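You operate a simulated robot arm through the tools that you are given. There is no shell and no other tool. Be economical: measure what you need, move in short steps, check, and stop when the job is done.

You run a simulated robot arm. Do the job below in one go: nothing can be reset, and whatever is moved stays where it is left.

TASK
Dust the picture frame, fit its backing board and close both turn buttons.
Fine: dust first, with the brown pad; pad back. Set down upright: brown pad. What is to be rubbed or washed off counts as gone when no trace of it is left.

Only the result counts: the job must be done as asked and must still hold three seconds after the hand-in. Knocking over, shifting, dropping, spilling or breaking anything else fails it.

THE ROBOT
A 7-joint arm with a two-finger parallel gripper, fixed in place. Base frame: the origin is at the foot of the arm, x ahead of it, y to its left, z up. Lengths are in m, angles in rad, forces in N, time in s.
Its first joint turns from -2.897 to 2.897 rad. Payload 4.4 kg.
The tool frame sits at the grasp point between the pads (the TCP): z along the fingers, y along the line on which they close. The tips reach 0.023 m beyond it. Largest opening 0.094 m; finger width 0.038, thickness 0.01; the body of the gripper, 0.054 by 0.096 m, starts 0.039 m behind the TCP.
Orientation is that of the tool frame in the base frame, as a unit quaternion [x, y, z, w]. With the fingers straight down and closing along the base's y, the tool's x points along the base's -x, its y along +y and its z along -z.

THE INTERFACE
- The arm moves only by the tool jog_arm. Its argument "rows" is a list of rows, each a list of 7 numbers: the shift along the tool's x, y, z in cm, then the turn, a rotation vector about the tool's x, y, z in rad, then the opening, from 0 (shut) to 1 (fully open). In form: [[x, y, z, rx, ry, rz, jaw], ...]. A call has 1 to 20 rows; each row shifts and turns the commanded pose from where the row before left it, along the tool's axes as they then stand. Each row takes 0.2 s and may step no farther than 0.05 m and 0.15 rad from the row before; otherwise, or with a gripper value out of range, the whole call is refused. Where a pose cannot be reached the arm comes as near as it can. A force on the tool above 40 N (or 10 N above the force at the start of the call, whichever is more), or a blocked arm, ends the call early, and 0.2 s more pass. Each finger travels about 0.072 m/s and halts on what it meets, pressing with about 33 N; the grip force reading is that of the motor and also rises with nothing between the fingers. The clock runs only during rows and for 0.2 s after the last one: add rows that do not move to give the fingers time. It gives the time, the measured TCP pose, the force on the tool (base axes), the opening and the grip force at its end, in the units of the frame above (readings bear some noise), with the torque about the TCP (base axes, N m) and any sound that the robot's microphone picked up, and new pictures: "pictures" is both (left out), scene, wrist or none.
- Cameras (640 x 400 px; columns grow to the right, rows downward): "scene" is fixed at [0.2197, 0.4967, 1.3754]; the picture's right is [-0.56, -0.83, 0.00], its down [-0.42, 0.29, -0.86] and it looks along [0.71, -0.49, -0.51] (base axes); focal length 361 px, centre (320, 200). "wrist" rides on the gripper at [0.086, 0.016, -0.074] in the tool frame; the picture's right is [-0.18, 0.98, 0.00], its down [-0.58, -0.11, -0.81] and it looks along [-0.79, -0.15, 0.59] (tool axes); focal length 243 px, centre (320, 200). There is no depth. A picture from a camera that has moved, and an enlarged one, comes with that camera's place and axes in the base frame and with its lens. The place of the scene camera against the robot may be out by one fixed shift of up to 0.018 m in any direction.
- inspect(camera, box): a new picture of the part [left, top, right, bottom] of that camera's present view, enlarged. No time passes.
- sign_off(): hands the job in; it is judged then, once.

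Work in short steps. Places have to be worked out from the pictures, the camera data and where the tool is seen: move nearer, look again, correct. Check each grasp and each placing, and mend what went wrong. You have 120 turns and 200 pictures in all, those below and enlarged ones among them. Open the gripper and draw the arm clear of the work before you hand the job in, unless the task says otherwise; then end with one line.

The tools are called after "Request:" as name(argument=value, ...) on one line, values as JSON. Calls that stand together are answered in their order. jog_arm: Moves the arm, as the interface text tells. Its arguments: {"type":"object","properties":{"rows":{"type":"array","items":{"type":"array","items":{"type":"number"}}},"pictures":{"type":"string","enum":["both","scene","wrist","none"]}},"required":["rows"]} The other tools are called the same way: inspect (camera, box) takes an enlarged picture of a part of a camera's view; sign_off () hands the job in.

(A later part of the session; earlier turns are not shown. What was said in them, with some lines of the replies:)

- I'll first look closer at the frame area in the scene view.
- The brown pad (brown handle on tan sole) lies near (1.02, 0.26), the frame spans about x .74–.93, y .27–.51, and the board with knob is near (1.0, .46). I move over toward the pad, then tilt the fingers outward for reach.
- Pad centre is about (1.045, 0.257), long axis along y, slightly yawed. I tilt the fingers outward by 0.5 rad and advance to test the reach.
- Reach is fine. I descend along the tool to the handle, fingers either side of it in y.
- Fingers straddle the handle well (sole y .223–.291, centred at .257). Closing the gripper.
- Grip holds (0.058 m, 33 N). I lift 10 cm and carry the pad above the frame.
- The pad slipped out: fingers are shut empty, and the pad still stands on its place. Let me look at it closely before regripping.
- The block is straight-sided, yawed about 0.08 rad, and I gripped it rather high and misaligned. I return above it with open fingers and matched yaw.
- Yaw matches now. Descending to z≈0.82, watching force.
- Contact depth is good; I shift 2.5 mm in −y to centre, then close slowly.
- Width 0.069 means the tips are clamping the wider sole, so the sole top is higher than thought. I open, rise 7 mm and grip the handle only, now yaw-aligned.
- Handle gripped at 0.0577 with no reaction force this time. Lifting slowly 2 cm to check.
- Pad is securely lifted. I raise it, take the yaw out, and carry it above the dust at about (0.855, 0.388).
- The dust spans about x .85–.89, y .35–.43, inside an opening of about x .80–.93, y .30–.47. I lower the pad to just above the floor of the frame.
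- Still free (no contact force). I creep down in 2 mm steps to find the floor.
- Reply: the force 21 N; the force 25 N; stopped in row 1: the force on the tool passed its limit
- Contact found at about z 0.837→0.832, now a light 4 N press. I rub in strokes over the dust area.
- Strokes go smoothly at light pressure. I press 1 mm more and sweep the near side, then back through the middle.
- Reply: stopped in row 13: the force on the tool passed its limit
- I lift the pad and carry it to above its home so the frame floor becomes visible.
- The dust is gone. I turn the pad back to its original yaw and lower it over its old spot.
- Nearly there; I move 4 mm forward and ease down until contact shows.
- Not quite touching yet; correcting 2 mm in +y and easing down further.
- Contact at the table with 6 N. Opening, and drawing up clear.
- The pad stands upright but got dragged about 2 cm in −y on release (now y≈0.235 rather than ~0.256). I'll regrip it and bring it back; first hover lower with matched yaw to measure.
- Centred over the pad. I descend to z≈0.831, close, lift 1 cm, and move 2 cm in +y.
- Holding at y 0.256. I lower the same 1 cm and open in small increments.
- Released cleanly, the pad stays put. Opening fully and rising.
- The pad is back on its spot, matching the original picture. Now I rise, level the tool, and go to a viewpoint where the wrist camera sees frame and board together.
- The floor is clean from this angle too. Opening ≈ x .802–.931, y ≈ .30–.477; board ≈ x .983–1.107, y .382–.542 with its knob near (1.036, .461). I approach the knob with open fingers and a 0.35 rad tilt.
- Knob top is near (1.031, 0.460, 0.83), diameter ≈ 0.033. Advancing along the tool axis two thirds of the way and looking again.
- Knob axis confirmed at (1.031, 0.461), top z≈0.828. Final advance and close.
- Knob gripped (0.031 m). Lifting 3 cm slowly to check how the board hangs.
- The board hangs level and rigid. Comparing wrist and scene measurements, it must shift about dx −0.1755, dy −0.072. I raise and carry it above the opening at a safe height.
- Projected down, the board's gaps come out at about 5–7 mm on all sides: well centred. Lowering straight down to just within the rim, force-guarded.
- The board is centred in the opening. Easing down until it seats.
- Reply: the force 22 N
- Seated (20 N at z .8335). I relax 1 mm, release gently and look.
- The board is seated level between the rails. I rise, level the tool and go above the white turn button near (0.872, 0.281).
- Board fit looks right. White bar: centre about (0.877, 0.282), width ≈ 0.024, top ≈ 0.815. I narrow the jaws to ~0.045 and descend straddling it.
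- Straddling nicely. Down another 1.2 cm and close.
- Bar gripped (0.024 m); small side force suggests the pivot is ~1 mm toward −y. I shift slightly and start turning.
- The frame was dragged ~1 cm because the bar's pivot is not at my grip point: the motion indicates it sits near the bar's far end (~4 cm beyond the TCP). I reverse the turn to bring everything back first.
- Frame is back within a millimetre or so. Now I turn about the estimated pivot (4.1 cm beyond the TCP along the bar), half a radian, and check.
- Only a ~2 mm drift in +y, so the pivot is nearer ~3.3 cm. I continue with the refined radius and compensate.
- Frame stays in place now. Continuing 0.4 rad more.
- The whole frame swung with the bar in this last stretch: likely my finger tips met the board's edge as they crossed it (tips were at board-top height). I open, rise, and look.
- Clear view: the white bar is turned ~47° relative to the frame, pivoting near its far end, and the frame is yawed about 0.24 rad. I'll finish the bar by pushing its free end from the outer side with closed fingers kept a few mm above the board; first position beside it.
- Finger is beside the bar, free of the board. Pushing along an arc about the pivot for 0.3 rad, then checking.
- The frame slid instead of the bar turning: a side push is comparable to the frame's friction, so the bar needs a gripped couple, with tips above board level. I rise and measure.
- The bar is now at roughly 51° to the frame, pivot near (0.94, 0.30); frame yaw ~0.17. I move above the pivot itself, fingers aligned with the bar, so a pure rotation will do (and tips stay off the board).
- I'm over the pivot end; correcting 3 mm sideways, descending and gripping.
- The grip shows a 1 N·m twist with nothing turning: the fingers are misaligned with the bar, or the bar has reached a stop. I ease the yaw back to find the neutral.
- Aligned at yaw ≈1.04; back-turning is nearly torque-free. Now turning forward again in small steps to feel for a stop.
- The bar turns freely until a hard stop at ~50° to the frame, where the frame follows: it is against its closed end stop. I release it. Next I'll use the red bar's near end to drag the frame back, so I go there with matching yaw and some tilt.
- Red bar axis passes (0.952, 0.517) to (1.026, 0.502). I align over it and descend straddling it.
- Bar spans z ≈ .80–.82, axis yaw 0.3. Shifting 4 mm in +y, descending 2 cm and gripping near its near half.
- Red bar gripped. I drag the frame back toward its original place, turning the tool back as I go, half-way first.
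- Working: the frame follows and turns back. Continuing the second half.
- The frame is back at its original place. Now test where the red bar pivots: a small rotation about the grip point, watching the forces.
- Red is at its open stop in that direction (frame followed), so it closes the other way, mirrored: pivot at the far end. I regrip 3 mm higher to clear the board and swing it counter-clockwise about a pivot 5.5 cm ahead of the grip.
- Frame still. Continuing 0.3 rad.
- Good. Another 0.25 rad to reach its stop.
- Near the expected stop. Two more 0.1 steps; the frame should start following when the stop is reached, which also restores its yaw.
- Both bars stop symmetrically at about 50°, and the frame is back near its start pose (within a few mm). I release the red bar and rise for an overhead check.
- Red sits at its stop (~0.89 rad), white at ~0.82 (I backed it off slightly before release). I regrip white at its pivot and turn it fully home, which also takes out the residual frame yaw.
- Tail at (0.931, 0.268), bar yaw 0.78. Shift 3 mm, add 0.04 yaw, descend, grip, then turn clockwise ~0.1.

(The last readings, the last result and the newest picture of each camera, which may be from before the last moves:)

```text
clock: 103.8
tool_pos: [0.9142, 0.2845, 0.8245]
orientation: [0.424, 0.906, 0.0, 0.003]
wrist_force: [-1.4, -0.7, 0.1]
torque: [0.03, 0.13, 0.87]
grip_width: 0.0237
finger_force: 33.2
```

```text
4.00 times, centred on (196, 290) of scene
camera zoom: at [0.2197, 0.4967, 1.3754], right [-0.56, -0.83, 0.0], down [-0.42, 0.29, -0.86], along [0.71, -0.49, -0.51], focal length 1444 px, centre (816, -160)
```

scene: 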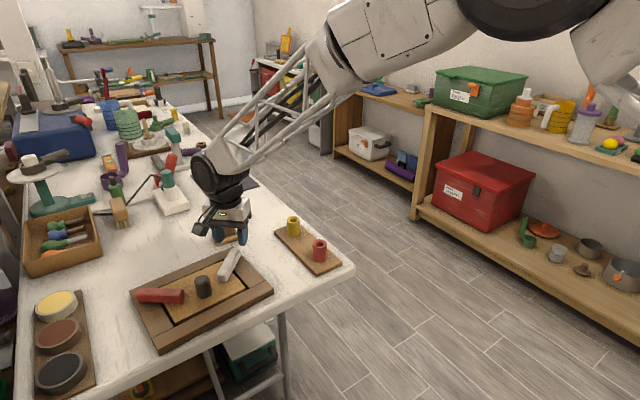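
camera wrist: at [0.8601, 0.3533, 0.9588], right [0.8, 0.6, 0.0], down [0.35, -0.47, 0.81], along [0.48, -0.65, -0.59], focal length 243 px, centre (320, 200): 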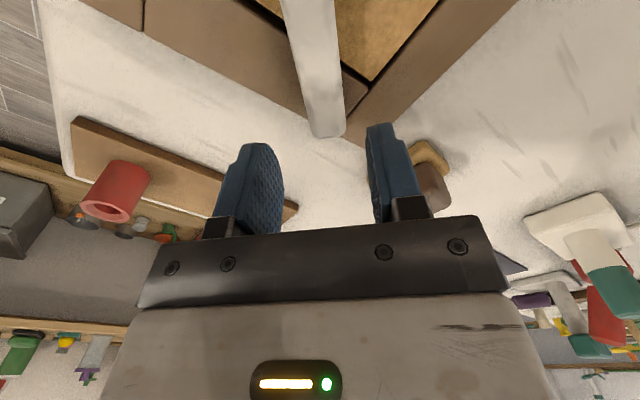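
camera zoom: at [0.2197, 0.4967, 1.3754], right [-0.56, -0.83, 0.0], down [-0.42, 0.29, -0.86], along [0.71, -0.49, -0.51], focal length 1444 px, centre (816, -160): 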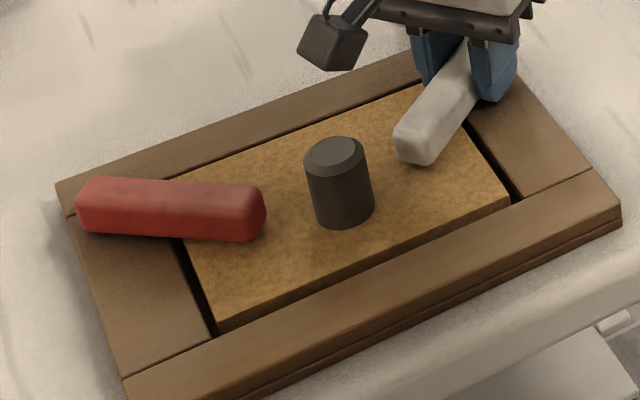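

White is firmly at its stop (0.87 N·m) and the frame yaw is restored. Releasing and rising clear toward the start pose.

Request:
jog_arm(rows=[[0, 0, 0, 0, 0, 0, 0.3], [0, 0, 0, 0, 0, 0, 0.4], [0, 0, 0, 0, 0, 0, 0.45], [0, 0, -1, 0, 0, 0, 0.45], [0, 0, -4, 0, 0, 0, 0.45], [0, 0, -4.5, 0, 0, 0, 0.45], [0, 0, -4.5, 0, 0, -0.12, 0.6], [0, 0, -4.5, 0, 0, -0.12, 0.8], [0, 0, -4, 0, 0, -0.12, 1], [3, 0, 0, 0, 0, -0.12, 1], [3.5, 0, 0, 0, 0, -0.12, 1], [3.5, 0, 0, 0, 0, -0.12, 1], [3.5, 0, 0, 0, 0, -0.12, 1], [3.5, 0, 0, 0, 0, 0, 1], [0, 0, 0, 0, 0, 0, 1]])

Request:
inspect(camera="scene", box=[116, 230, 276, 330])

Request:
inspect(camera="wrist", box=[240, 0, 560, 200])

```text
clock: 107.0
tool_pos: [0.7504, 0.3296, 1.0494]
orientation: [0.017, 1.0, -0.001, 0.003]
wrist_force: [0.1, 0.7, -0.7]
torque: [0.01, -0.02, 0.0]
grip_width: 0.0941
finger_force: 0.1
camera wrist: at [0.6658, 0.3487, 1.1259], right [0.22, 0.98, 0.0], down [0.57, -0.13, 0.81], along [0.79, -0.18, -0.59], focal length 243 px, centre (320, 200)
```

scene: 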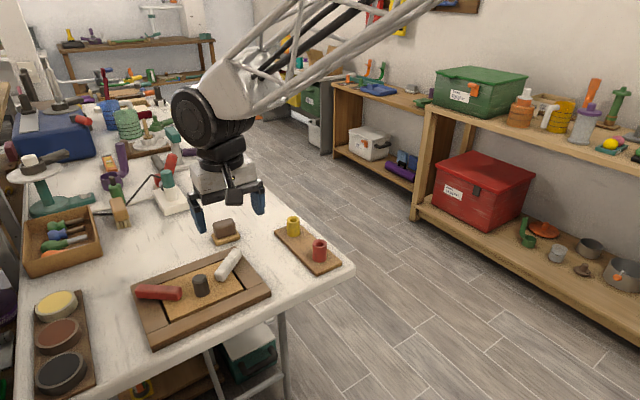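
wrist: 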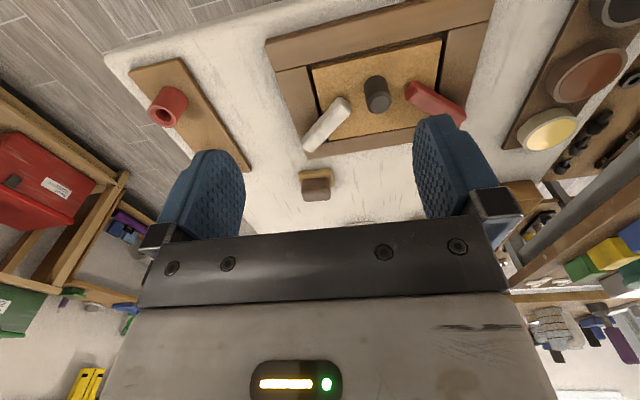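

```text
4.00 times, centred on (196, 280) of scene
camera zoom: at [0.2197, 0.4967, 1.3754], right [-0.56, -0.83, 0.0], down [-0.42, 0.29, -0.86], along [0.71, -0.49, -0.51], focal length 1444 px, centre (816, -120)
```

zoom: 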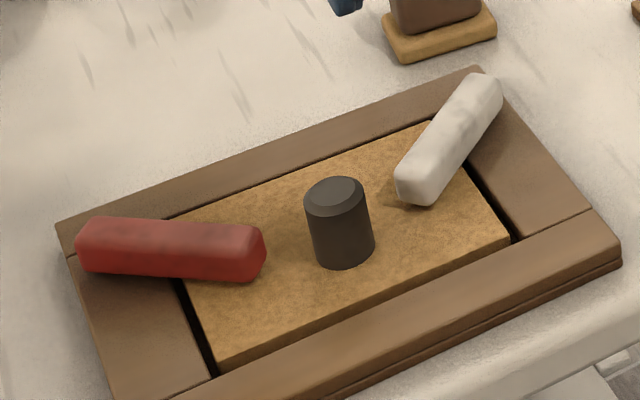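

```text
2.00 times, centred on (400, 100) of wrist
camera zoom: at [0.6658, 0.3487, 1.1259], right [0.22, 0.98, 0.0], down [0.57, -0.13, 0.81], along [0.79, -0.18, -0.59], focal length 485 px, centre (160, 400)
```

zoom: 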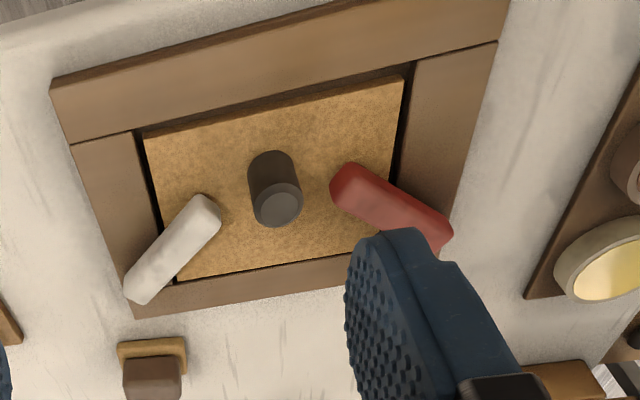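

Both buttons lie across the board at their stops, the board is seated, the pad stands upright in its place, and the arm is clear with the gripper open. Handing in.

Request:
sign_off()

```text
The job is handed in.
```

I dusted the frame with the brown pad, stood the pad back upright on its spot, fitted the backing board and turned both buttons over it to their end stops. The stops come at about 50° rather than a full 90°. The frame slid and turned while I worked the buttons; I dragged it back, and it ended about 1 cm from where it started.
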